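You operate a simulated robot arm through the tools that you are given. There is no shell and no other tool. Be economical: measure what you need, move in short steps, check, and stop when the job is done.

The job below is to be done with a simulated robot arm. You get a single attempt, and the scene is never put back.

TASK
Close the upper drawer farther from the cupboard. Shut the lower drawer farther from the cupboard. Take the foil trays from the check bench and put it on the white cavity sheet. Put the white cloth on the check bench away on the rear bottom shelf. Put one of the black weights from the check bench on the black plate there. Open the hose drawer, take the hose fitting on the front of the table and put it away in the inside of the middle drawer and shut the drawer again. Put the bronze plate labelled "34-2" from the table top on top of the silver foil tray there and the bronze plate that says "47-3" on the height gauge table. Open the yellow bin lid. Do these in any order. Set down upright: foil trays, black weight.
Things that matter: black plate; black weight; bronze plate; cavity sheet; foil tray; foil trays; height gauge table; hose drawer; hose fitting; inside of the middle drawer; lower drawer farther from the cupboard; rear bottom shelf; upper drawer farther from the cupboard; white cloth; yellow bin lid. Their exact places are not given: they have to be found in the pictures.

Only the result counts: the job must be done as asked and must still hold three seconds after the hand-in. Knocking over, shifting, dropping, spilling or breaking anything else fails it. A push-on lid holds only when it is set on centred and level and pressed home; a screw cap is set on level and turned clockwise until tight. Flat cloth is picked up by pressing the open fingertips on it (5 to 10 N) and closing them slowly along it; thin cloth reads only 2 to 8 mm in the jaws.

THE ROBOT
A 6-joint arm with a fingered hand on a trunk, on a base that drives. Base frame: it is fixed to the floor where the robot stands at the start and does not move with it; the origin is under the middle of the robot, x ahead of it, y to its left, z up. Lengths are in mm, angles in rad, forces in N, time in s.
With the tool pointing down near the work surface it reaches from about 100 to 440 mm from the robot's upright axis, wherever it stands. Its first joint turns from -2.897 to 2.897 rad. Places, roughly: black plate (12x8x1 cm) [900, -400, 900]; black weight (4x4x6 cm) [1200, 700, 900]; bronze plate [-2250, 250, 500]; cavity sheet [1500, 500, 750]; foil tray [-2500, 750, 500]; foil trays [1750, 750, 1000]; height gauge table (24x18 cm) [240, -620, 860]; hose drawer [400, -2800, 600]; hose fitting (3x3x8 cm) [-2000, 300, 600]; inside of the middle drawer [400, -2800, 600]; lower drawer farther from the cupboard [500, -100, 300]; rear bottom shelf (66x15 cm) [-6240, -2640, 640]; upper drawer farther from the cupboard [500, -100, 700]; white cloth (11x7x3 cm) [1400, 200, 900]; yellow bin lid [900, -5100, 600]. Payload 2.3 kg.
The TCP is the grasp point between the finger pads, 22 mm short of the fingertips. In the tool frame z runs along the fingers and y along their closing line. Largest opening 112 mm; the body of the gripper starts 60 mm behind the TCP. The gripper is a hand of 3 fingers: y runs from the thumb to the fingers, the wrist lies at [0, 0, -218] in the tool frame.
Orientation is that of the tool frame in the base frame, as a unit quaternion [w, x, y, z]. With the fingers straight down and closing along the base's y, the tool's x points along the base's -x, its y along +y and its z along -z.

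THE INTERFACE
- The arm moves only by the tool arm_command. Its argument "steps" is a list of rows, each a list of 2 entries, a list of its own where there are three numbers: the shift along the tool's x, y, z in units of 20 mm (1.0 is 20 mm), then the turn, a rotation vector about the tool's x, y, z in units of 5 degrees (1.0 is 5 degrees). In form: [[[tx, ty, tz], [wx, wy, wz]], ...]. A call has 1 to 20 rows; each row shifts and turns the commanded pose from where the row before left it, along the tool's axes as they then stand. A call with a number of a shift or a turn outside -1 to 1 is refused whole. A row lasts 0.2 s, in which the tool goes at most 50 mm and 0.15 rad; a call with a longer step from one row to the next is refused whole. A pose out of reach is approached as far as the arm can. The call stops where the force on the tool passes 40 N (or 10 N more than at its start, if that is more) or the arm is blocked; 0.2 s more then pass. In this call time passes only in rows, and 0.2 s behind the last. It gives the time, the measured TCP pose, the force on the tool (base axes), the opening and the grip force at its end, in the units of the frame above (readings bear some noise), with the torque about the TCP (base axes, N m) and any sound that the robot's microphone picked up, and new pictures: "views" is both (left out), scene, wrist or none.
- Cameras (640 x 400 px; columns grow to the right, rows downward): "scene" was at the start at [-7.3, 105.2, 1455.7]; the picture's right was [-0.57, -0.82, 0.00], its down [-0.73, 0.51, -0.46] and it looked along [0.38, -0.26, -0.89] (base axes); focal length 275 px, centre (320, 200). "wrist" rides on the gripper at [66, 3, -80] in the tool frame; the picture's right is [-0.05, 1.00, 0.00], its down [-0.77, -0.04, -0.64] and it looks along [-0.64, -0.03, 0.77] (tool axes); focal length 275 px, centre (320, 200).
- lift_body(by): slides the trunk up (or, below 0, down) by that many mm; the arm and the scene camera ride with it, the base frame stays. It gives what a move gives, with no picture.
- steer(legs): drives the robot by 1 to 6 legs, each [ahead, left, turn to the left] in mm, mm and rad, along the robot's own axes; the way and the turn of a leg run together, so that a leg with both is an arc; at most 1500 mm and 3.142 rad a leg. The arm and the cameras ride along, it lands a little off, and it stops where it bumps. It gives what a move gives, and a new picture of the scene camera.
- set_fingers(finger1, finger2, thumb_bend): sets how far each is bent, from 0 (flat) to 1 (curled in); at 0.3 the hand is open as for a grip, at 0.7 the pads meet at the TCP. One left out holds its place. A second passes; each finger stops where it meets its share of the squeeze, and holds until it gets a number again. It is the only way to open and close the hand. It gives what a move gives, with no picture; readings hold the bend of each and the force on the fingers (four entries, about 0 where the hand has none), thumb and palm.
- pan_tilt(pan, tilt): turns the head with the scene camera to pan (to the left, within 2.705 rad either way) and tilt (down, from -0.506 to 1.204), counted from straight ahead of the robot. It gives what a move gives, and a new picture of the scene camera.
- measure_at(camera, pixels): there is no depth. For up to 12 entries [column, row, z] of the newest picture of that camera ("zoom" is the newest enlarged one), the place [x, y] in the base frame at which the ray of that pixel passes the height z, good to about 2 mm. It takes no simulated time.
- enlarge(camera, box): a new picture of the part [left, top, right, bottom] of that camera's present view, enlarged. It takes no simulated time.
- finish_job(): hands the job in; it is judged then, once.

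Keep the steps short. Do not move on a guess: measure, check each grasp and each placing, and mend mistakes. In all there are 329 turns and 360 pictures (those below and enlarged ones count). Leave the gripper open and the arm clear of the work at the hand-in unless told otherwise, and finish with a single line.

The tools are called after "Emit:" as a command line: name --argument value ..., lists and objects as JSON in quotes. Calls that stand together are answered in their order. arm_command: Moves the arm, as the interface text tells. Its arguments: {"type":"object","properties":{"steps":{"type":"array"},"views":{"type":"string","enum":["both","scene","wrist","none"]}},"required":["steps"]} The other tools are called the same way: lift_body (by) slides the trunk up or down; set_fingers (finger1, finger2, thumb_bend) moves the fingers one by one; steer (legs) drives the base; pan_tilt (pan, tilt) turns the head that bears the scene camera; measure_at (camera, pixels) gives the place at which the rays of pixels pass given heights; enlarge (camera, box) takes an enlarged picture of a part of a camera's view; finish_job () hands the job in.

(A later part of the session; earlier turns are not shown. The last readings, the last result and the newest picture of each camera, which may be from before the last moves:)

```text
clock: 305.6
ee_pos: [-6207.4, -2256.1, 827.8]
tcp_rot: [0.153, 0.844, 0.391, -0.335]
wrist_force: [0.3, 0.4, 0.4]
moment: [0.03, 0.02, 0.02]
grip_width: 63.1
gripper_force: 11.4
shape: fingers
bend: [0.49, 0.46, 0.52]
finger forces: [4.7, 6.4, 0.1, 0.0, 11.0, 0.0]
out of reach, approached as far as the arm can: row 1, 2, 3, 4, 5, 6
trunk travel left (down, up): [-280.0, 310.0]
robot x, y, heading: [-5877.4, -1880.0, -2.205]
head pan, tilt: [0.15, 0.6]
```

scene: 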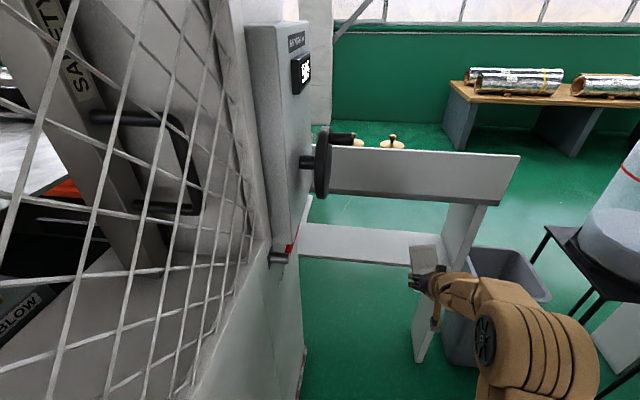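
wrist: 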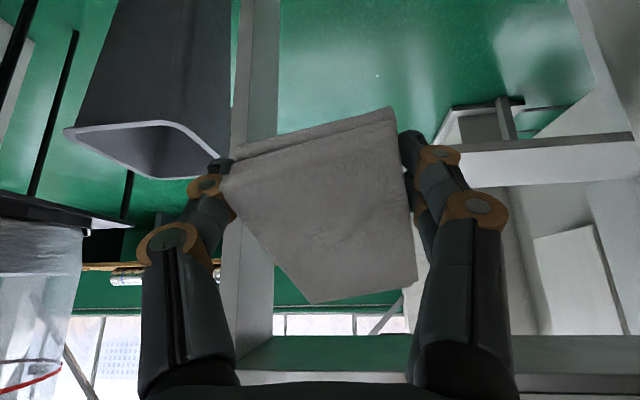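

Use the trunk instead: lower 125, then drive ahead 150.

Emit:
lift_body --by -125

Emit:
steer --legs '[[160, 0, 0]]'

Emit:
arm_command --steps '[[[0, 0, 0], [0, 0, 0]]]' --views "wrist"

```text
clock: 307.1
ee_pos: [-6208.9, -2254.9, 701.3]
tcp_rot: [0.153, 0.844, 0.391, -0.335]
wrist_force: [-0.4, 0.5, -0.6]
moment: [0.01, 0.03, 0.02]
grip_width: 62.9
gripper_force: 10.6
shape: fingers
bend: [0.49, 0.46, 0.52]
finger forces: [4.8, 6.3, 0.0, 0.0, 11.0, 0.0]
trunk travel left (down, up): [-155.0, 435.0]
robot x, y, heading: [-5875.7, -1881.1, -2.204]
head pan, tilt: [0.15, 0.6]
```

```text
clock: 308.5
ee_pos: [-6304.8, -2386.4, 702.2]
tcp_rot: [0.152, 0.844, 0.391, -0.334]
wrist_force: [-0.1, 0.8, 0.0]
moment: [0.0, 0.01, 0.03]
grip_width: 62.9
gripper_force: 10.8
shape: fingers
bend: [0.49, 0.46, 0.52]
finger forces: [4.7, 6.5, 0.1, 0.0, 11.0, 0.0]
trunk travel left (down, up): [-155.0, 435.0]
robot x, y, heading: [-5970.1, -2008.5, -2.204]
head pan, tilt: [0.15, 0.6]
```

scene: 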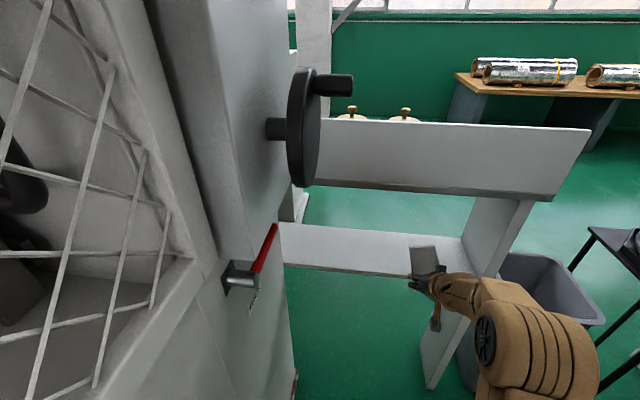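

```text
clock: 308.9
ee_pos: [-6304.4, -2386.0, 702.5]
tcp_rot: [0.153, 0.844, 0.391, -0.335]
wrist_force: [-0.2, 0.1, -0.2]
moment: [0.03, 0.0, 0.02]
grip_width: 62.9
gripper_force: 11.1
shape: fingers
bend: [0.49, 0.46, 0.52]
finger forces: [4.7, 6.4, 0.0, 0.0, 11.0, 0.1]
trunk travel left (down, up): [-155.0, 435.0]
robot x, y, heading: [-5970.4, -2009.0, -2.203]
head pan, tilt: [0.15, 0.6]
```

wrist: 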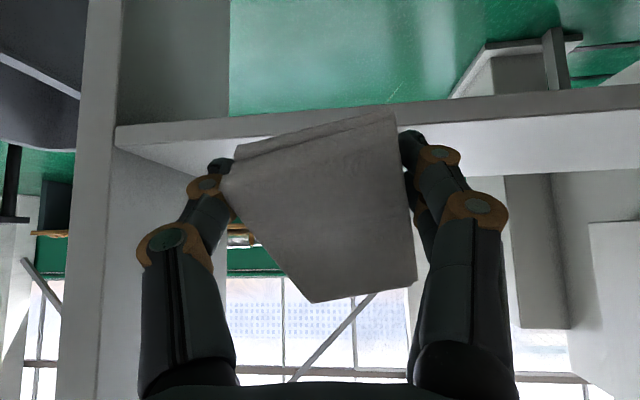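

The shelf front edge is right ahead. Raise 20 for clearance, go ahead 145, and check.

Emit:
lift_body --by 20

Emit:
steer --legs '[[145, 10, 0]]'

Emit:
arm_command --steps '[[[0, 0, 0], [0, 0, 0]]]' --views "wrist"

```text
clock: 309.6
ee_pos: [-6302.3, -2385.9, 721.6]
tcp_rot: [0.152, 0.844, 0.39, -0.335]
wrist_force: [0.3, 0.2, -1.4]
moment: [-0.02, 0.0, -0.03]
grip_width: 63.1
gripper_force: 11.1
shape: fingers
bend: [0.49, 0.46, 0.52]
finger forces: [4.7, 6.4, 0.1, 0.0, 10.9, 0.0]
trunk travel left (down, up): [-175.0, 415.0]
robot x, y, heading: [-5967.9, -2010.4, -2.199]
head pan, tilt: [0.15, 0.6]
```

```text
clock: 311.0
ee_pos: [-6383.2, -2509.1, 722.1]
tcp_rot: [0.153, 0.844, 0.39, -0.335]
wrist_force: [-0.5, -0.8, -0.5]
moment: [-0.01, -0.03, -0.01]
grip_width: 62.7
gripper_force: 10.7
shape: fingers
bend: [0.49, 0.46, 0.52]
finger forces: [4.8, 6.4, 0.1, 0.1, 11.0, 0.0]
trunk travel left (down, up): [-175.0, 415.0]
robot x, y, heading: [-6054.1, -2133.9, -2.208]
head pan, tilt: [0.15, 0.6]
```

scene: 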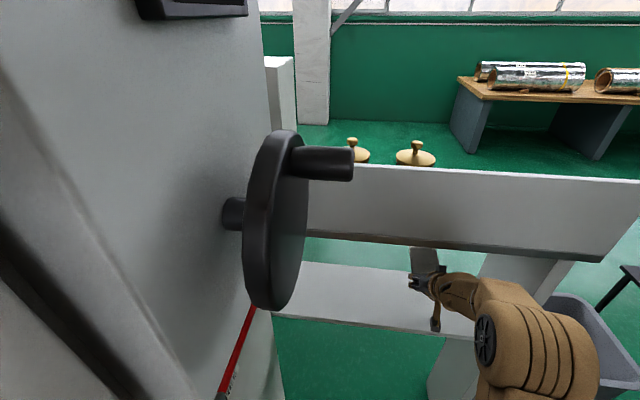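

```text
clock: 311.4
ee_pos: [-6381.6, -2508.5, 721.7]
tcp_rot: [0.153, 0.844, 0.391, -0.335]
wrist_force: [0.4, -0.5, -0.5]
moment: [0.01, 0.0, 0.0]
grip_width: 62.8
gripper_force: 11.1
shape: fingers
bend: [0.49, 0.46, 0.52]
finger forces: [4.7, 6.5, 0.0, 0.0, 11.0, 0.1]
trunk travel left (down, up): [-175.0, 415.0]
robot x, y, heading: [-6052.6, -2129.2, -2.207]
head pan, tilt: [0.15, 0.6]
```

wrist: 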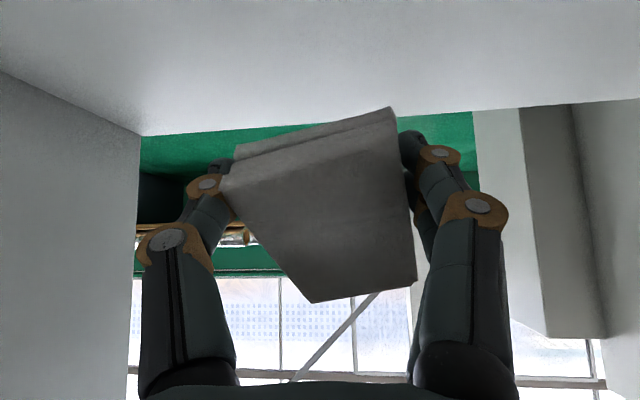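

Emit:
measure_at --camera "wrist" --pixels '[[200, 130, 640], [460, 112, 640]]'

Emit:
lift_body --by -15

```text
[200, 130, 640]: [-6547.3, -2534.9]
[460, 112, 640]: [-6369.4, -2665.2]
```

```text
clock: 312.0
ee_pos: [-6383.5, -2509.4, 706.2]
tcp_rot: [0.153, 0.844, 0.39, -0.335]
wrist_force: [0.9, 0.3, -1.2]
moment: [0.04, 0.04, 0.05]
grip_width: 62.8
gripper_force: 11.3
shape: fingers
bend: [0.49, 0.46, 0.52]
finger forces: [4.7, 6.4, 0.0, 0.0, 11.0, 0.1]
trunk travel left (down, up): [-160.0, 430.0]
robot x, y, heading: [-6051.3, -2132.2, -2.205]
head pan, tilt: [0.15, 0.6]
```

Shelf spans u −5670…−5865; the cloth is near mid. Lower with the trunk until contact.

Emit:
lift_body --by -12

Emit:
lift_body --by -10

```text
clock: 312.6
ee_pos: [-6382.8, -2508.5, 695.6]
tcp_rot: [0.153, 0.844, 0.39, -0.335]
wrist_force: [-0.3, 0.1, -0.6]
moment: [0.04, -0.01, -0.01]
grip_width: 63.1
gripper_force: 10.9
shape: fingers
bend: [0.49, 0.46, 0.52]
finger forces: [4.6, 6.3, 0.0, 0.0, 11.0, 0.0]
trunk travel left (down, up): [-148.0, 442.0]
robot x, y, heading: [-6050.3, -2135.7, -2.205]
head pan, tilt: [0.15, 0.6]
```

```text
clock: 313.2
ee_pos: [-6383.9, -2507.9, 685.5]
tcp_rot: [0.153, 0.844, 0.39, -0.336]
wrist_force: [-2.1, -0.6, 5.6]
moment: [-0.13, -0.09, -0.06]
grip_width: 62.9
gripper_force: 10.8
shape: fingers
bend: [0.5, 0.47, 0.52]
finger forces: [4.3, 5.6, 0.0, 0.0, 12.1, 0.0]
trunk travel left (down, up): [-138.0, 452.0]
robot x, y, heading: [-6052.3, -2134.2, -2.203]
head pan, tilt: [0.15, 0.6]
```

Contact (5.6 N). Open the fingers.

Emit:
set_fingers --finger1 0.35 --finger2 0.35 --thumb_bend 0.35

Emit:
arm_command --steps '[[[0, 0, 0], [0, 0, 0]]]' --views "both"

```text
clock: 314.2
ee_pos: [-6383.0, -2509.2, 684.8]
tcp_rot: [0.152, 0.844, 0.39, -0.336]
wrist_force: [-0.8, -0.6, 0.8]
moment: [0.01, 0.0, -0.01]
grip_width: 97.0
gripper_force: 0.1
shape: fingers
bend: [0.35, 0.35, 0.35]
finger forces: [0.0, 0.1, 0.1, 0.1, 0.0, 0.0]
trunk travel left (down, up): [-138.0, 452.0]
robot x, y, heading: [-6050.8, -2138.2, -2.21]
head pan, tilt: [0.15, 0.6]
```

```text
clock: 314.6
ee_pos: [-6383.7, -2508.4, 684.9]
tcp_rot: [0.153, 0.844, 0.391, -0.334]
wrist_force: [0.0, 0.5, 0.1]
moment: [-0.01, 0.02, 0.01]
grip_width: 97.3
gripper_force: 0.1
shape: fingers
bend: [0.35, 0.35, 0.35]
finger forces: [0.0, 0.0, 0.0, 0.0, 0.0, 0.0]
trunk travel left (down, up): [-138.0, 452.0]
robot x, y, heading: [-6049.8, -2130.9, -2.205]
head pan, tilt: [0.15, 0.6]
```

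scene: 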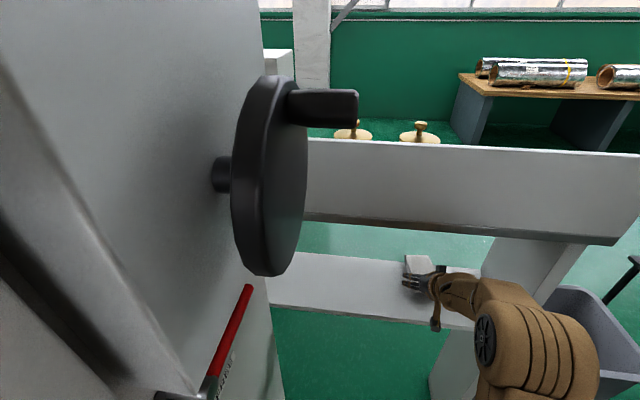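
wrist: 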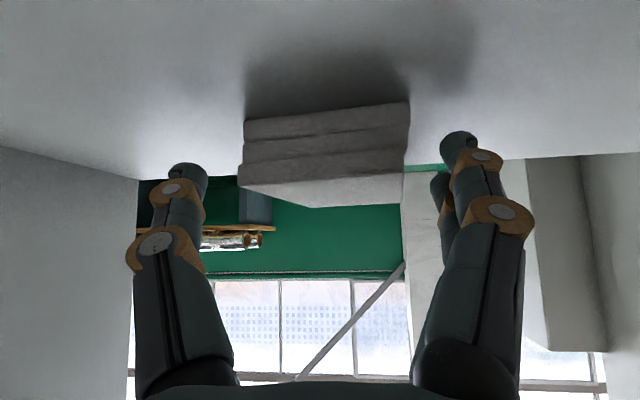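

The cloth lies flat. Check where it sits relative to the back edge.

Emit:
measure_at --camera "wrist" --pixels '[[245, 118, 640], [408, 101, 640], [240, 188, 670], [320, 206, 670], [403, 200, 670]]'

```text
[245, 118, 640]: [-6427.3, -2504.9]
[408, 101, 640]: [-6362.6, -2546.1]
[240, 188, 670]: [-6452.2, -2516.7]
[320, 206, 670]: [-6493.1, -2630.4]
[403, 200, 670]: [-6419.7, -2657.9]
```

The cloth hangs slightly past the back edge. I'll reach 45 mm further, grip it and draw it forward.

Emit:
arm_command --steps '[[[-0.73, 0, 0.68], [0, 0, 0]], [[-0.73, 0, 0.68], [0, 0, 0]], [[0.2, 0, 0.7], [0, 0, 0]]]' --views "wrist"

```text
clock: 315.4
ee_pos: [-6406.4, -2534.8, 675.2]
tcp_rot: [0.155, 0.844, 0.389, -0.336]
wrist_force: [-2.2, 1.2, 14.2]
moment: [-0.6, -0.55, -0.06]
grip_width: 99.4
gripper_force: 7.2
shape: fingers
bend: [0.35, 0.35, 0.35]
finger forces: [14.0, 0.0, 0.0, 0.0, 0.0, 0.0]
out of reach, approached as far as the arm can: row 1
trunk travel left (down, up): [-138.0, 452.0]
robot x, y, heading: [-6050.9, -2132.8, -2.206]
head pan, tilt: [0.15, 0.6]
```

wrist: 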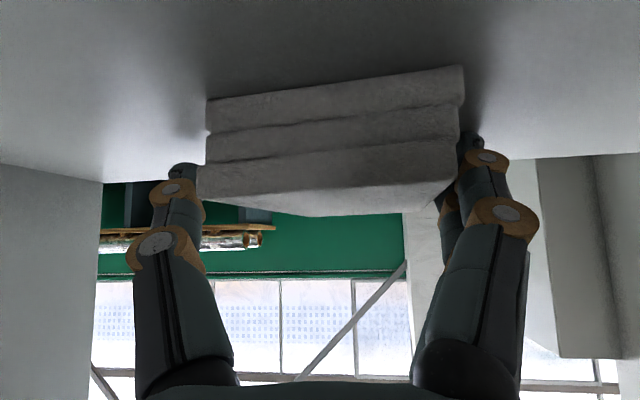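

Fingers flank the cloth. Close and pull back.

Emit:
set_fingers --finger1 0.52 --finger2 0.52 --thumb_bend 0.52

Emit:
arm_command --steps '[[[0.5, 0, -0.8], [0, 0, 0]], [[0.73, 0, -0.68], [0, 0, 0]], [[0.73, 0, -0.68], [0, 0, 0]]]' --views "wrist"

```text
clock: 316.4
ee_pos: [-6406.7, -2534.4, 674.8]
tcp_rot: [0.154, 0.843, 0.389, -0.337]
wrist_force: [-2.1, -7.1, 31.8]
moment: [-1.75, -1.23, -0.48]
grip_width: 80.0
gripper_force: 21.5
shape: fingers
bend: [0.37, 0.45, 0.5]
finger forces: [32.4, 4.9, 0.1, 0.0, 4.8, 0.0]
trunk travel left (down, up): [-138.0, 452.0]
robot x, y, heading: [-6050.4, -2134.4, -2.202]
head pan, tilt: [0.15, 0.6]
```

```text
clock: 317.2
ee_pos: [-6374.6, -2503.5, 685.8]
tcp_rot: [0.152, 0.845, 0.391, -0.332]
wrist_force: [0.2, -0.1, 0.0]
moment: [0.03, -0.05, 0.01]
grip_width: 64.5
gripper_force: 7.0
shape: fingers
bend: [0.46, 0.45, 0.5]
finger forces: [2.7, 3.9, 0.0, 0.0, 6.6, 0.1]
out of reach, approached as far as the arm can: row 2, 3
trunk travel left (down, up): [-138.0, 452.0]
robot x, y, heading: [-6048.9, -2130.8, -2.207]
head pan, tilt: [0.15, 0.6]
```

wrist: 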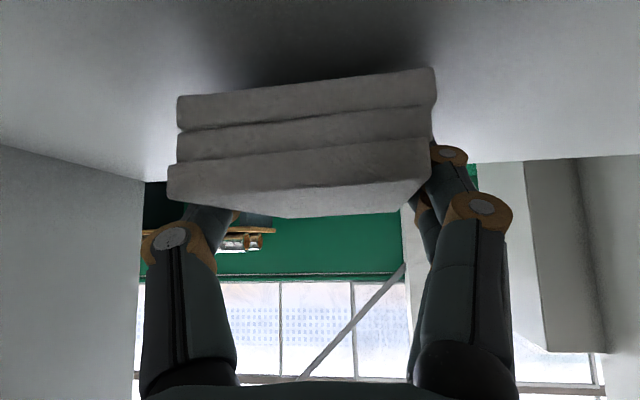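

Held and moved back 45 mm: it now spans about u −5722…−5835. Lower 8 and release.

Emit:
lift_body --by -8

Emit:
set_fingers --finger1 0.35 --finger2 0.35 --thumb_bend 0.35

Emit:
lift_body --by 12

Emit:
steer --legs '[[-60, 0, 0]]'

Emit:
arm_command --steps '[[[0, 0, 0], [0, 0, 0]]]' --views "wrist"

```text
clock: 317.7
ee_pos: [-6376.1, -2501.7, 678.6]
tcp_rot: [0.151, 0.845, 0.391, -0.333]
wrist_force: [-0.2, 0.2, -0.3]
moment: [-0.03, 0.0, 0.0]
grip_width: 64.6
gripper_force: 6.9
shape: fingers
bend: [0.46, 0.45, 0.5]
finger forces: [3.0, 3.8, 0.1, 0.0, 6.7, 0.0]
trunk travel left (down, up): [-130.0, 460.0]
robot x, y, heading: [-6053.6, -2132.2, -2.206]
head pan, tilt: [0.15, 0.6]
```

```text
clock: 318.7
ee_pos: [-6374.8, -2503.1, 680.5]
tcp_rot: [0.152, 0.845, 0.39, -0.333]
wrist_force: [-0.8, -0.9, -0.3]
moment: [0.03, 0.01, 0.02]
grip_width: 97.1
gripper_force: 0.1
shape: fingers
bend: [0.35, 0.35, 0.35]
finger forces: [0.1, 0.0, 0.0, 0.0, 0.0, 0.1]
trunk travel left (down, up): [-130.0, 460.0]
robot x, y, heading: [-6050.1, -2132.0, -2.201]
head pan, tilt: [0.15, 0.6]
```

```text
clock: 319.3
ee_pos: [-6374.8, -2503.7, 692.0]
tcp_rot: [0.151, 0.845, 0.39, -0.332]
wrist_force: [-0.6, 0.6, 0.3]
moment: [0.05, 0.02, -0.01]
grip_width: 97.5
gripper_force: 0.0
shape: fingers
bend: [0.35, 0.35, 0.35]
finger forces: [0.0, 0.0, 0.0, 0.0, 0.1, 0.0]
trunk travel left (down, up): [-142.0, 448.0]
robot x, y, heading: [-6052.3, -2131.7, -2.207]
head pan, tilt: [0.15, 0.6]
```

```text
clock: 320.3
ee_pos: [-6339.4, -2455.5, 691.4]
tcp_rot: [0.152, 0.844, 0.391, -0.333]
wrist_force: [1.1, -0.2, -0.3]
moment: [0.02, 0.04, -0.03]
grip_width: 97.3
gripper_force: 0.1
shape: fingers
bend: [0.35, 0.35, 0.35]
finger forces: [0.0, 0.0, 0.0, 0.0, 0.1, 0.0]
trunk travel left (down, up): [-142.0, 448.0]
robot x, y, heading: [-6013.8, -2081.5, -2.203]
head pan, tilt: [0.15, 0.6]
```

scene: 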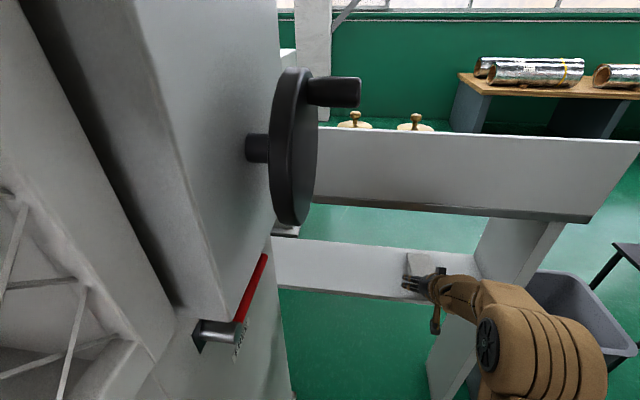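

```text
clock: 320.7
ee_pos: [-6339.8, -2454.9, 692.0]
tcp_rot: [0.152, 0.845, 0.391, -0.333]
wrist_force: [-1.1, 0.2, 0.6]
moment: [0.0, 0.03, -0.01]
grip_width: 97.2
gripper_force: 0.0
shape: fingers
bend: [0.35, 0.35, 0.35]
finger forces: [0.1, 0.0, 0.0, 0.0, 0.1, 0.1]
trunk travel left (down, up): [-142.0, 448.0]
robot x, y, heading: [-6014.8, -2085.1, -2.207]
head pan, tilt: [0.15, 0.6]
```

wrist: 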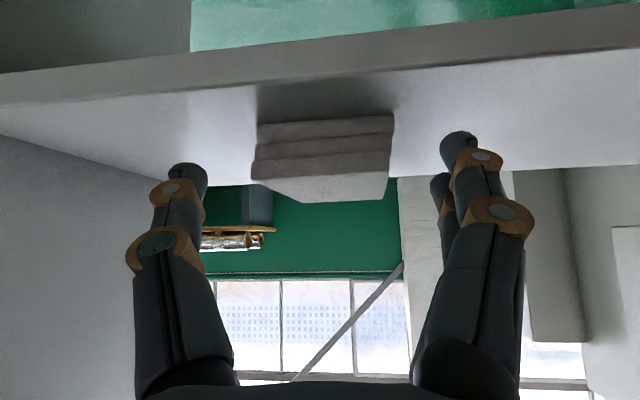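

Cloth sits well on the shelf. Back out 260, set the hand vertical, and raise the trunk.

Emit:
steer --legs '[[-260, 0, 0]]'

Emit:
arm_command --steps '[[[0, 0, -0.5], [0, 1, 0]], [[0, 0, -0.5], [0, 1, 0]], [[0, 0, -0.5], [0, 1, 0]], [[0, 0, -0.5], [0, 1, 0]], [[0, 0, -0.5], [0, 1, 0]], [[0.5, 0, 0], [0, 1, 0]], [[0.5, 0, 0], [0, 1, 0]], [[1, 0, 0], [0, 1, 0]], [[1, 0, 0], [0, 0.6, 0]], [[1, 0, 0], [0, 0, 0]], [[1, 0, 0], [0, 0, 0]]]' --views "none"

Emit:
lift_body --by 400

```text
clock: 322.6
ee_pos: [-6188.9, -2246.6, 691.9]
tcp_rot: [0.151, 0.846, 0.389, -0.333]
wrist_force: [0.7, -0.7, 0.2]
moment: [-0.01, 0.01, -0.01]
grip_width: 97.6
gripper_force: 0.0
shape: fingers
bend: [0.35, 0.35, 0.35]
finger forces: [0.0, 0.0, 0.0, 0.1, 0.1, 0.1]
trunk travel left (down, up): [-142.0, 448.0]
robot x, y, heading: [-5863.1, -1874.0, -2.208]
head pan, tilt: [0.15, 0.6]
```

scene: 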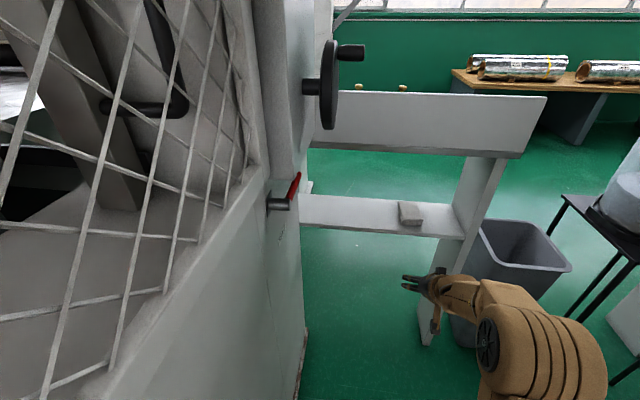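

```text
clock: 325.0
ee_pos: [-6103.1, -2165.0, 709.6]
tcp_rot: [0.044, 0.896, 0.44, -0.03]
wrist_force: [-0.5, 0.4, -0.4]
moment: [-0.02, 0.05, -0.01]
grip_width: 97.1
gripper_force: 0.0
shape: fingers
bend: [0.35, 0.35, 0.35]
finger forces: [0.0, 0.0, 0.0, 0.0, 0.0, 0.0]
out of reach, approached as far as the arm can: row 1, 2
trunk travel left (down, up): [-142.0, 448.0]
robot x, y, heading: [-5860.7, -1876.7, -2.204]
head pan, tilt: [0.15, 0.6]
```

```text
clock: 328.8
ee_pos: [-6103.0, -2165.1, 1109.1]
tcp_rot: [0.045, 0.896, 0.442, -0.03]
wrist_force: [1.1, -0.1, 0.4]
moment: [0.02, 0.01, -0.02]
grip_width: 97.4
gripper_force: 0.0
shape: fingers
bend: [0.35, 0.35, 0.35]
finger forces: [0.0, 0.1, 0.0, 0.0, 0.1, 0.1]
trunk travel left (down, up): [-542.0, 48.0]
robot x, y, heading: [-5861.8, -1875.4, -2.209]
head pan, tilt: [0.15, 0.6]
```

Now back out through the gap along the same path.

Emit:
steer --legs '[[-200, -85, 0.018], [-290, 0, 0], [0, -52, 0], [-650, 0, 0]]'

```text
clock: 335.8
ee_pos: [-5552.0, -1171.1, 1109.2]
tcp_rot: [0.044, 0.892, 0.449, -0.031]
wrist_force: [-0.8, 0.5, 0.5]
moment: [0.0, 0.01, 0.02]
grip_width: 97.4
gripper_force: 0.2
shape: fingers
bend: [0.35, 0.35, 0.35]
finger forces: [0.0, 0.1, 0.0, 0.1, 0.0, 0.0]
trunk travel left (down, up): [-542.0, 48.0]
robot x, y, heading: [-5312.5, -881.0, -2.195]
head pan, tilt: [0.15, 0.6]
```

scene: 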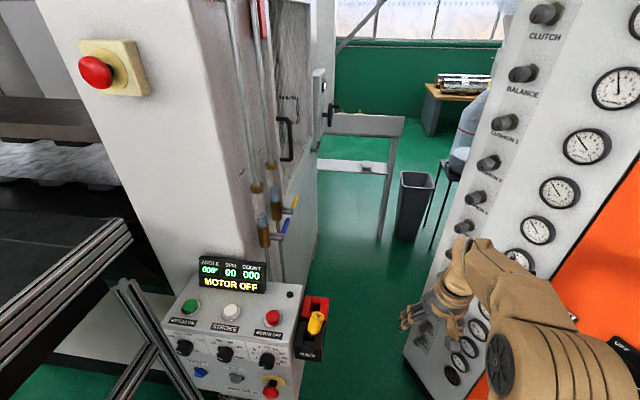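

Clear of the gap. Back along the aisle to the table's far side and turn to face it.

Emit:
steer --legs '[[0, -270, 0], [-1350, 0, 0], [-1250, 0, 0], [0, 0, 1.57]]'

Emit:
pan_tilt --pan 0.1 --tilt 0.7

```text
clock: 353.7
ee_pos: [-3734.9, 1143.9, 1109.4]
tcp_rot: [0.053, 0.319, 0.946, 0.01]
wrist_force: [-0.4, 0.9, 0.1]
moment: [0.0, 0.01, 0.0]
grip_width: 97.3
gripper_force: 0.0
shape: fingers
bend: [0.35, 0.35, 0.35]
finger forces: [0.0, 0.0, 0.0, 0.1, 0.0, 0.1]
trunk travel left (down, up): [-542.0, 48.0]
robot x, y, heading: [-4024.6, 1384.5, -0.633]
head pan, tilt: [0.15, 0.6]
```

scene: 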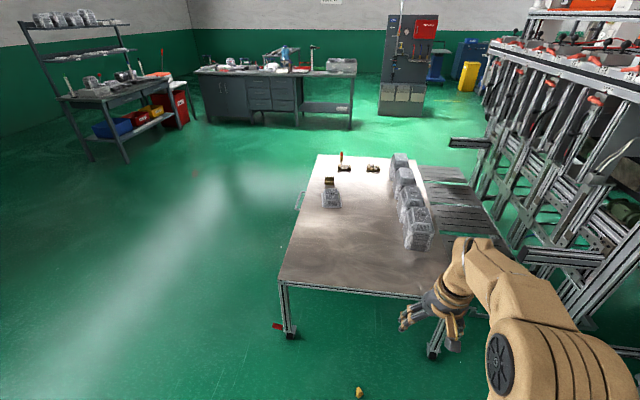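

```text
clock: 354.4
ee_pos: [-3735.7, 1142.9, 1109.4]
tcp_rot: [0.052, 0.319, 0.946, 0.01]
wrist_force: [-0.3, -0.5, 0.1]
moment: [0.0, 0.02, 0.0]
grip_width: 97.4
gripper_force: 0.1
shape: fingers
bend: [0.35, 0.35, 0.35]
finger forces: [0.1, 0.1, 0.1, 0.0, 0.0, 0.0]
trunk travel left (down, up): [-542.0, 48.0]
robot x, y, heading: [-4022.8, 1384.5, -0.636]
head pan, tilt: [0.099, 0.7]
```

scene: 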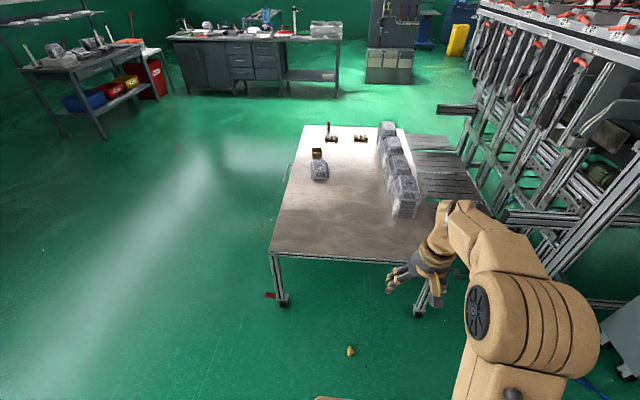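

Emit:
enlarge --camera "scene" --box '[290, 115, 430, 215]'

Emit:
measure_at --camera "scene" --pixels '[[303, 126, 550], [402, 133, 550], [270, 252, 550], [430, 262, 550], [283, 305, 0], [418, 315, 0], [319, 175, 550], [331, 138, 550], [361, 139, 550], [400, 195, 550], [317, 155, 550], [350, 350, 0]]'

```text
4.00 times, centred on (360, 165) of scene
```

zoom: 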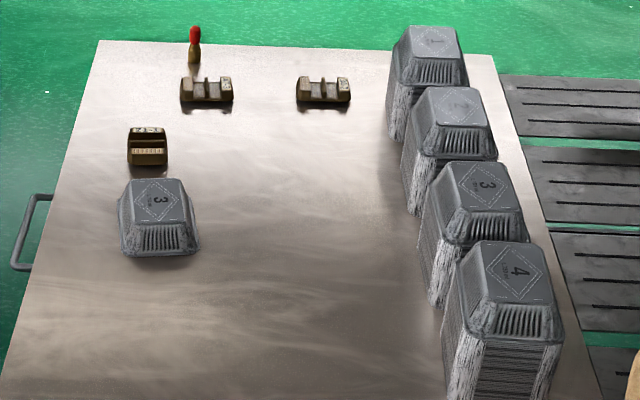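

```text
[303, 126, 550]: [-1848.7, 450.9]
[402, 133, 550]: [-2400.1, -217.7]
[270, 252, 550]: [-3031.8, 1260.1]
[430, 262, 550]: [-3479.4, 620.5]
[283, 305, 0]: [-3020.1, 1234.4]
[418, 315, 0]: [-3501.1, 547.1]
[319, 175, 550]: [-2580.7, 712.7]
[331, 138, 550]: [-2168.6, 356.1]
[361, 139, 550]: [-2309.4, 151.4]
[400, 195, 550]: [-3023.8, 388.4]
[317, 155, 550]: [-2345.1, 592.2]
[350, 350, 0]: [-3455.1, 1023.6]
```

The table (z≈555) holds the foil tray "3", three bronze pieces and the fitting with a red top near the bench side. I'll drive to its left side (u≈−400) and face it.

Emit:
steer --legs '[[0, 800, 0], [1000, 0, 0], [850, 0, 0], [0, 0, -1.56]]'

Emit:
pan_tilt --pan 0.0 --tilt 0.9

```text
clock: 371.4
ee_pos: [-2295.4, 656.1, 1108.8]
tcp_rot: [0.044, 0.894, 0.445, -0.03]
wrist_force: [-0.2, 0.4, 0.2]
moment: [-0.04, 0.01, -0.01]
grip_width: 97.4
gripper_force: 0.0
shape: fingers
bend: [0.35, 0.35, 0.35]
finger forces: [0.1, 0.0, 0.0, 0.0, 0.0, 0.0]
trunk travel left (down, up): [-542.0, 48.0]
robot x, y, heading: [-2057.8, 945.0, -2.198]
head pan, tilt: [0.099, 0.7]
```

scene: 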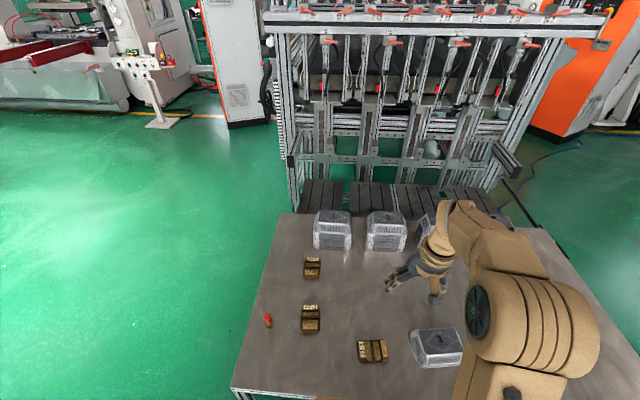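

```text
clock: 372.1
ee_pos: [-2295.4, 655.9, 1108.5]
tcp_rot: [0.044, 0.894, 0.445, -0.03]
wrist_force: [-0.4, -0.2, -0.1]
moment: [0.02, 0.02, -0.02]
grip_width: 97.2
gripper_force: 0.1
shape: fingers
bend: [0.35, 0.35, 0.35]
finger forces: [0.0, 0.0, 0.0, 0.0, 0.0, 0.1]
trunk travel left (down, up): [-542.0, 48.0]
robot x, y, heading: [-2053.4, 944.4, -2.2]
head pan, tilt: [0.0, 0.901]
```

scene: 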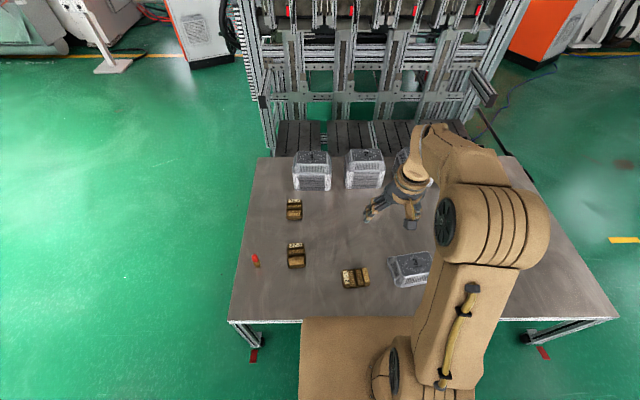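

Emit:
enlarge --camera "scene" --box '[240, 185, 320, 285]'

Emit:
enlarge --camera "scene" --box '[330, 230, 440, 300]'

```text
4.00 times, centred on (280, 235) of scene
```

zoom: 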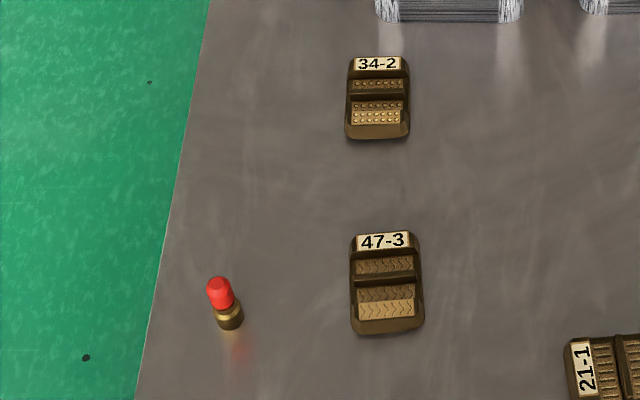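

```text
5.71 times, centred on (385, 265) of scene
```

zoom: 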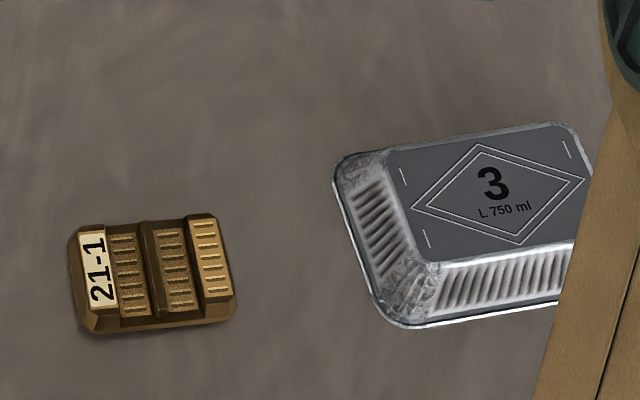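

Labels read: "34-2" at (294,210), "47-3" at (296,255), "21-1" not needed. Measure them.

Emit:
measure_at --camera "scene" --pixels '[[287, 219, 560], [302, 219, 560], [288, 200, 590], [301, 199, 590], [288, 267, 560], [305, 266, 560], [289, 243, 590], [304, 243, 590], [257, 266, 560], [230, 320, 560], [257, 157, 560], [616, 318, 560]]'

```text
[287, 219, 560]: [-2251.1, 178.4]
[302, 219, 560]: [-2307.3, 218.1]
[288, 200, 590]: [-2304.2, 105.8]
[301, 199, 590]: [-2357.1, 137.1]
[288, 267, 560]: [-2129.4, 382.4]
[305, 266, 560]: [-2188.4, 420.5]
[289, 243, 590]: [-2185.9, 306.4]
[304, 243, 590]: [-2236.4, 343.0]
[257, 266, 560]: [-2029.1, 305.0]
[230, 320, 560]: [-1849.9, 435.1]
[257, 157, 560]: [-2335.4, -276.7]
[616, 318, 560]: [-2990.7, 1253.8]
```

34-2 centre ≈ (−2305,160), 47-3 ≈ (−2185,363), fitting ≈ (−2029,305). Go round to the bench side facing 34-2.

Emit:
steer --legs '[[0, 850, 0], [785, 0, 0], [0, 0, -1.56], [110, 0, 0]]'

Emit:
pan_tilt --pan 0.2 --tilt 1.1

```text
clock: 385.0
ee_pos: [-2221.7, 114.3, 1109.5]
tcp_rot: [0.011, 0.949, -0.311, -0.052]
wrist_force: [-0.2, 0.4, 0.2]
moment: [-0.01, -0.01, -0.02]
grip_width: 97.6
gripper_force: 0.2
shape: fingers
bend: [0.35, 0.35, 0.35]
finger forces: [0.0, 0.1, 0.0, 0.0, 0.0, 0.1]
trunk travel left (down, up): [-542.0, 48.0]
robot x, y, heading: [-1925.8, -121.7, 2.526]
head pan, tilt: [0.0, 0.901]
```

scene: 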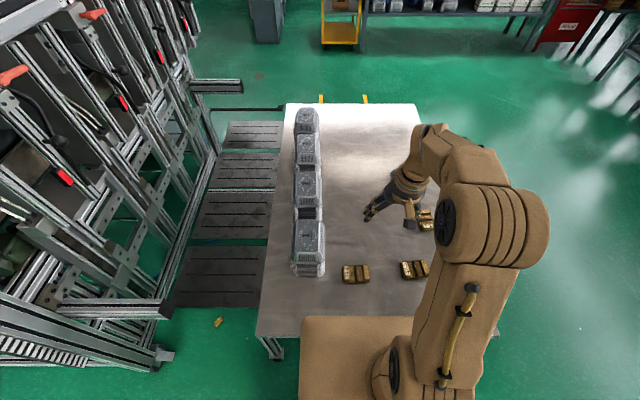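

```text
clock: 385.8
ee_pos: [-2221.2, 113.6, 1108.8]
tcp_rot: [0.01, 0.949, -0.312, -0.053]
wrist_force: [0.7, 0.1, -0.6]
moment: [0.02, -0.03, 0.01]
grip_width: 97.0
gripper_force: 0.0
shape: fingers
bend: [0.35, 0.35, 0.35]
finger forces: [0.1, 0.1, 0.0, 0.1, 0.0, 0.0]
trunk travel left (down, up): [-542.0, 48.0]
robot x, y, heading: [-1930.5, -123.1, 2.528]
head pan, tilt: [0.201, 1.1]
```

scene: 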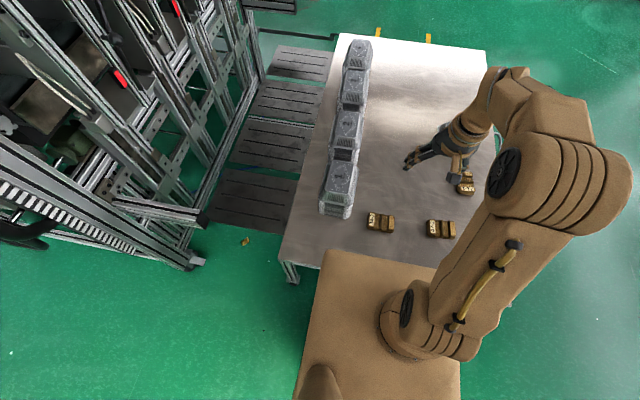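

Move 50 closer, lower the trunk 300, and level the tool.

Emit:
steer --legs '[[45, 0, 0]]'

Emit:
lift_body --by -300

Emit:
arm_command --steps '[[[0, 0, 0], [0.6, 1, 0]], [[0, 0, 0], [0, 0.08, 0]]]' --views "wrist"

```text
clock: 386.6
ee_pos: [-2259.2, 138.1, 1109.4]
tcp_rot: [0.01, 0.949, -0.311, -0.052]
wrist_force: [-0.4, 0.3, -0.3]
moment: [-0.01, -0.03, -0.01]
grip_width: 97.3
gripper_force: 0.0
shape: fingers
bend: [0.35, 0.35, 0.35]
finger forces: [0.0, 0.1, 0.0, 0.0, 0.0, 0.0]
trunk travel left (down, up): [-542.0, 48.0]
robot x, y, heading: [-1964.3, -99.9, 2.528]
head pan, tilt: [0.201, 1.1]
```

scene: 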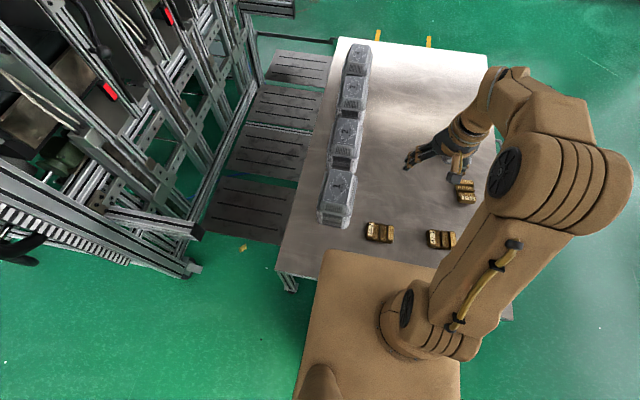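

```text
clock: 389.6
ee_pos: [-2258.4, 138.4, 809.0]
tcp_rot: [0.01, 0.949, -0.311, -0.052]
wrist_force: [0.3, -0.1, 0.0]
moment: [0.01, 0.01, -0.02]
grip_width: 97.4
gripper_force: 0.0
shape: fingers
bend: [0.35, 0.35, 0.35]
finger forces: [0.0, 0.0, 0.0, 0.0, 0.0, 0.1]
trunk travel left (down, up): [-242.0, 348.0]
robot x, y, heading: [-1963.1, -95.4, 2.529]
head pan, tilt: [0.201, 1.1]
```

```text
clock: 390.2
ee_pos: [-2258.1, 137.9, 809.5]
tcp_rot: [0.001, 0.95, -0.311, 0.001]
wrist_force: [0.2, 0.1, -0.5]
moment: [0.03, -0.02, 0.0]
grip_width: 97.4
gripper_force: 0.1
shape: fingers
bend: [0.35, 0.35, 0.35]
finger forces: [0.0, 0.1, 0.0, 0.0, 0.0, 0.0]
trunk travel left (down, up): [-242.0, 348.0]
robot x, y, heading: [-1965.4, -98.4, 2.528]
head pan, tilt: [0.201, 1.1]
```

wrist: 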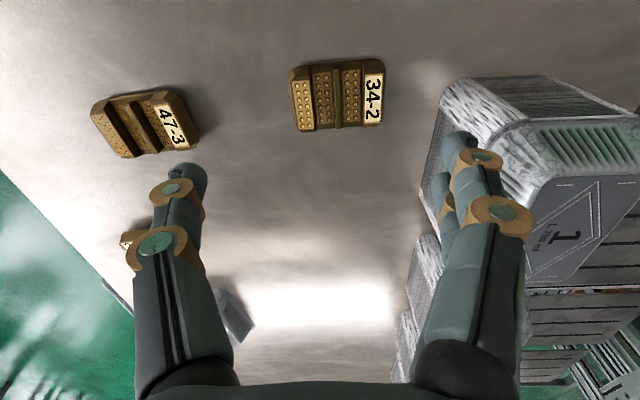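

The tool is level and 34-2 is in view at (338,95). Zoom to measure its edges.

Emit:
enlarge --camera "wrist" --box '[270, 40, 450, 150]'

Emit:
measure_at --camera "wrist" --pixels '[[290, 72, 580], [384, 60, 580], [382, 122, 580], [296, 131, 580], [338, 95, 580], [338, 95, 560], [438, 110, 555], [432, 225, 555], [425, 160, 555]]'

```text
3.56 times, centred on (360, 95) of wrist
```

zoom: 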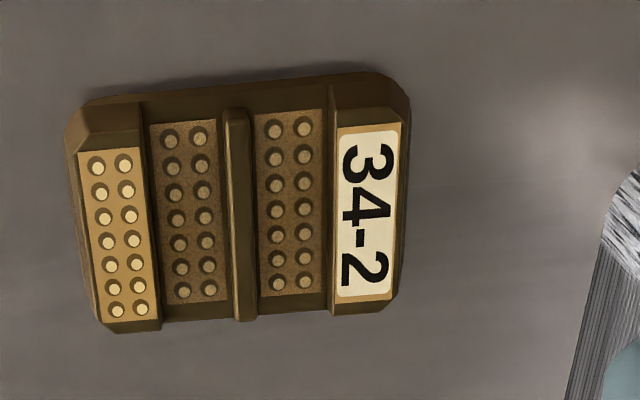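

```text
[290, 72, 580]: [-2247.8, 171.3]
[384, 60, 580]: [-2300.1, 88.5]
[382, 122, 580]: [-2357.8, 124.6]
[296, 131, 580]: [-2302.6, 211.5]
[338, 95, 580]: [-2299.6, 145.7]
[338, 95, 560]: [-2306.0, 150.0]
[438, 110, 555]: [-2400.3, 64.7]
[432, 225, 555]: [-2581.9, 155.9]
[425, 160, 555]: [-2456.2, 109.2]
```

34-2 centre (−2302,149), 98×68 mm, long axis 4° off. Open to ~120, align, and descend.

Emit:
set_fingers --finger1 0.25 --finger2 0.25 --thumb_bend 0.25

Emit:
arm_command --steps '[[[-0.7, 0.28, 0], [0, 0, 0]], [[-0.7, 0.28, 0], [0, 0, 0]], [[-0.7, 0.29, 0], [0, 0, 0]], [[0, 0, 1], [0, 0, -0.8]], [[0, 0, 1], [0, 0, 0]], [[0, 0, 1], [0, 0, 0]], [[0, 0, 1], [0, 0, 0]], [[0, 0, 1], [0, 0, 0]], [[0, 0, 1], [0, 0, 0]]]' --views "wrist"

```text
clock: 391.2
ee_pos: [-2258.0, 137.0, 807.9]
tcp_rot: [0.0, 0.95, -0.311, 0.002]
wrist_force: [0.3, 0.5, 0.1]
moment: [-0.05, 0.02, 0.0]
grip_width: 120.4
gripper_force: 0.0
shape: fingers
bend: [0.25, 0.25, 0.25]
finger forces: [0.0, 0.0, 0.0, 0.0, 0.2, 0.0]
trunk travel left (down, up): [-242.0, 348.0]
robot x, y, heading: [-1961.4, -96.9, 2.525]
head pan, tilt: [0.201, 1.1]
```

```text
clock: 393.2
ee_pos: [-2301.9, 149.4, 687.8]
tcp_rot: [0.0, 0.96, -0.279, 0.001]
wrist_force: [0.4, -0.8, -0.5]
moment: [-0.02, -0.02, 0.02]
grip_width: 120.1
gripper_force: 0.1
shape: fingers
bend: [0.25, 0.25, 0.25]
finger forces: [0.0, 0.1, 0.0, 0.0, 0.0, 0.1]
trunk travel left (down, up): [-242.0, 348.0]
robot x, y, heading: [-1962.4, -97.5, 2.525]
head pan, tilt: [0.201, 1.1]
```

wrist: 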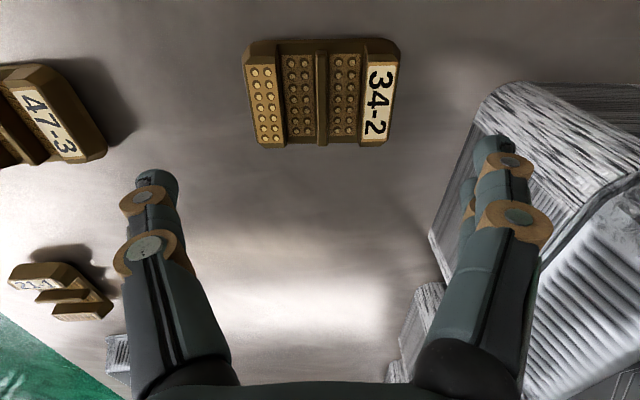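

Emit:
measure_at --camera "wrist" --pixels '[[245, 45, 580], [400, 42, 580], [392, 143, 580], [256, 145, 580], [105, 160, 580], [20, 70, 580]]'

```text
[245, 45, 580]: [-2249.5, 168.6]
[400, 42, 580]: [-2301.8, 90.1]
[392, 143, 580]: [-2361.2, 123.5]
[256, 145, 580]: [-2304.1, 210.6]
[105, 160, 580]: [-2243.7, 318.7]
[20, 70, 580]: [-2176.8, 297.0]
```

Centred. Descend, slowing near the table.

Emit:
arm_command --steps '[[[0, 0, 1], [0, 0, 0]], [[0, 0, 1], [0, 0, 0]], [[0, 0, 1], [0, 0, 0]], [[0, 0, 0.8], [0, 0, 0]], [[0, 0, 0.4], [0, 0, 0]], [[0, 0, 0.3], [0, 0, 0]], [[0, 0, 0.3], [0, 0, 0]]]' --views "wrist"

```text
clock: 394.9
ee_pos: [-2302.6, 150.6, 591.9]
tcp_rot: [-0.001, 0.96, -0.278, 0.001]
wrist_force: [-0.7, -0.4, 0.8]
moment: [0.01, 0.0, 0.01]
grip_width: 120.1
gripper_force: 0.0
shape: fingers
bend: [0.25, 0.25, 0.25]
finger forces: [0.1, 0.0, 0.0, 0.0, 0.1, 0.0]
trunk travel left (down, up): [-242.0, 348.0]
robot x, y, heading: [-1966.2, -97.2, 2.529]
head pan, tilt: [0.201, 1.1]
```

wrist: 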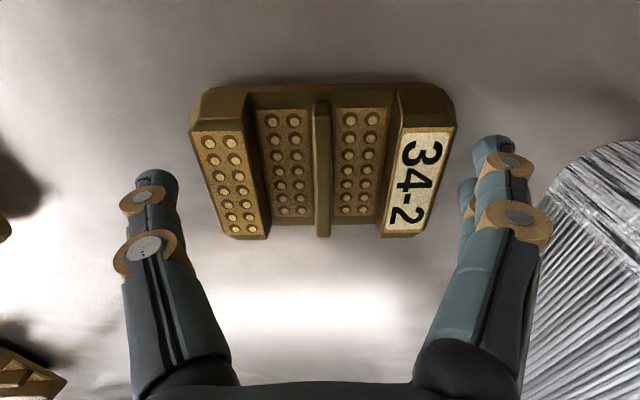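

Emit:
arm_command --steps '[[[0, 0, 0.2], [0, 0, 0]], [[0, 0, 0.2], [0, 0, 0]], [[0, 0, 0.2], [0, 0, 0]]]' --views "none"

```text
clock: 395.6
ee_pos: [-2302.4, 149.4, 580.7]
tcp_rot: [0.0, 0.96, -0.278, 0.001]
wrist_force: [-0.1, -0.7, -0.4]
moment: [-0.01, -0.01, -0.01]
grip_width: 120.3
gripper_force: 0.0
shape: fingers
bend: [0.25, 0.25, 0.25]
finger forces: [0.0, 0.1, 0.0, 0.1, 0.0, 0.0]
trunk travel left (down, up): [-242.0, 348.0]
robot x, y, heading: [-1962.8, -99.1, 2.527]
head pan, tilt: [0.201, 1.1]
```

Emit:
arm_command --steps '[[[0, 0, 0.2], [0, 0, 0]], [[0, 0, 0.2], [0, 0, 0]]]' --views "none"

Emit:
set_fingers --finger1 0.42 --finger2 0.42 --thumb_bend 0.42

```text
clock: 396.2
ee_pos: [-2302.8, 149.6, 574.9]
tcp_rot: [0.0, 0.961, -0.278, 0.0]
wrist_force: [0.4, 0.0, 0.0]
moment: [0.01, -0.01, 0.04]
grip_width: 120.2
gripper_force: 0.0
shape: fingers
bend: [0.25, 0.25, 0.25]
finger forces: [0.0, 0.0, 0.0, 0.0, 0.1, 0.0]
trunk travel left (down, up): [-242.0, 348.0]
robot x, y, heading: [-1965.2, -91.9, 2.526]
head pan, tilt: [0.201, 1.1]
```

```text
clock: 397.2
ee_pos: [-2302.7, 150.1, 573.3]
tcp_rot: [-0.001, 0.961, -0.278, -0.001]
wrist_force: [-0.2, 0.3, 4.0]
moment: [-0.24, 0.12, -0.02]
grip_width: 107.9
gripper_force: 13.5
shape: fingers
bend: [0.32, 0.32, 0.36]
finger forces: [7.6, 7.3, 0.0, 0.0, 13.3, 0.0]
trunk travel left (down, up): [-242.0, 348.0]
robot x, y, heading: [-1963.9, -98.5, 2.529]
head pan, tilt: [0.201, 1.1]
```

Gripped at 108. Squeeze more and lift.

Emit:
set_fingers --finger1 0.5 --finger2 0.5 --thumb_bend 0.5

Emit:
arm_command --steps '[[[0, 0, -0.5], [0, 0, 0]], [[0, 0, -1], [0, 0, 0]], [[0, 0, -1], [0, 0, 0]]]' --views "wrist"

```text
clock: 398.2
ee_pos: [-2300.9, 149.7, 572.5]
tcp_rot: [0.0, 0.961, -0.278, 0.001]
wrist_force: [0.6, 3.3, 4.1]
moment: [-0.2, 0.11, -0.02]
grip_width: 107.0
gripper_force: 22.2
shape: fingers
bend: [0.32, 0.32, 0.4]
finger forces: [10.5, 10.3, 0.1, 0.1, 23.1, 0.1]
trunk travel left (down, up): [-242.0, 348.0]
robot x, y, heading: [-1966.3, -95.8, 2.528]
head pan, tilt: [0.201, 1.1]
```

```text
clock: 399.1
ee_pos: [-2301.2, 149.8, 622.3]
tcp_rot: [0.0, 0.96, -0.279, 0.002]
wrist_force: [0.3, 0.9, -5.7]
moment: [-0.01, -0.04, -0.01]
grip_width: 106.6
gripper_force: 21.1
shape: fingers
bend: [0.32, 0.32, 0.41]
finger forces: [10.2, 10.0, 0.0, 0.1, 21.6, 0.1]
trunk travel left (down, up): [-242.0, 348.0]
robot x, y, heading: [-1965.7, -97.5, 2.528]
head pan, tilt: [0.201, 1.1]
```

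wrist: 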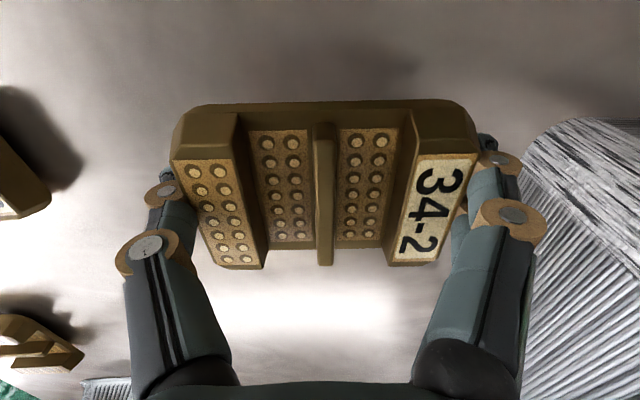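

Lifted. Raise, then go round to the tray's side of the table.

Emit:
arm_command --steps '[[[0, 0, -1], [0, 0, 0]], [[0, 0, -1], [0, 0, 0]], [[0, 0, -1], [0, 0, 0]], [[0, 0, -1], [0, 0, 0]], [[0, 0, -1], [0, 0, 0]], [[0, 0, -1], [0, 0, 0]], [[0.7, 0, -1], [0, 0, 0]], [[0.7, 0, -1], [0, 0, 0]]]' --views "none"

Emit:
steer --legs '[[-350, 0, 0], [0, -800, 0], [1000, 0, 0], [320, 0, 0], [0, 0, 1.565]]'

Emit:
pan_tilt --pan 0.1 --tilt 1.0

```text
clock: 400.9
ee_pos: [-2279.1, 134.4, 783.1]
tcp_rot: [0.0, 0.96, -0.278, 0.001]
wrist_force: [-0.7, -0.4, -4.8]
moment: [-0.03, 0.0, -0.02]
grip_width: 106.7
gripper_force: 21.0
shape: fingers
bend: [0.32, 0.32, 0.41]
finger forces: [10.0, 9.9, 0.1, 0.0, 21.4, 0.0]
trunk travel left (down, up): [-242.0, 348.0]
robot x, y, heading: [-1961.8, -95.3, 2.529]
head pan, tilt: [0.201, 1.1]
```

```text
clock: 417.3
ee_pos: [-2545.9, 788.6, 783.1]
tcp_rot: [0.0, 0.877, 0.48, 0.001]
wrist_force: [0.0, -0.5, -5.0]
moment: [-0.01, -0.02, 0.02]
grip_width: 106.2
gripper_force: 19.9
shape: fingers
bend: [0.32, 0.32, 0.41]
finger forces: [10.0, 9.7, 0.0, 0.1, 20.7, 0.0]
trunk travel left (down, up): [-242.0, 348.0]
robot x, y, heading: [-2310.7, 1102.7, -2.193]
head pan, tilt: [0.201, 1.1]
```

scene: 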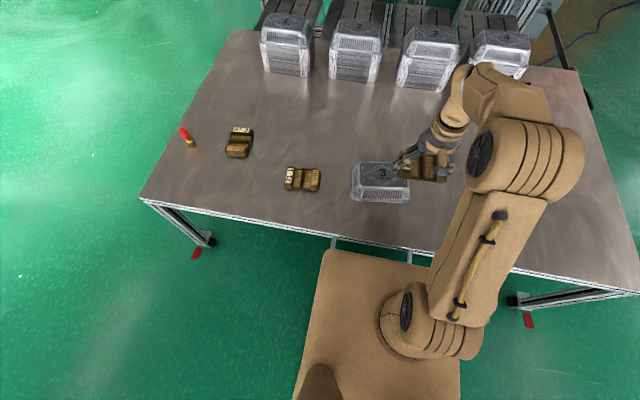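

```text
clock: 418.0
ee_pos: [-2546.4, 790.9, 782.9]
tcp_rot: [0.0, 0.878, 0.479, 0.001]
wrist_force: [1.0, -0.2, -5.4]
moment: [0.02, -0.02, 0.01]
grip_width: 106.0
gripper_force: 20.1
shape: fingers
bend: [0.32, 0.32, 0.41]
finger forces: [9.9, 9.8, 0.0, 0.0, 20.7, 0.0]
trunk travel left (down, up): [-242.0, 348.0]
robot x, y, heading: [-2313.1, 1102.3, -2.192]
head pan, tilt: [0.099, 1.0]
```

scene: 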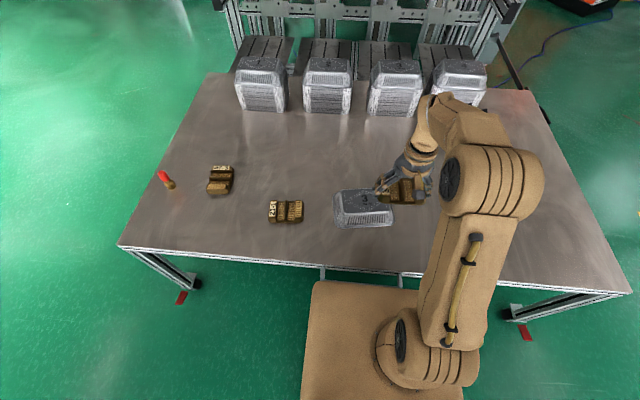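

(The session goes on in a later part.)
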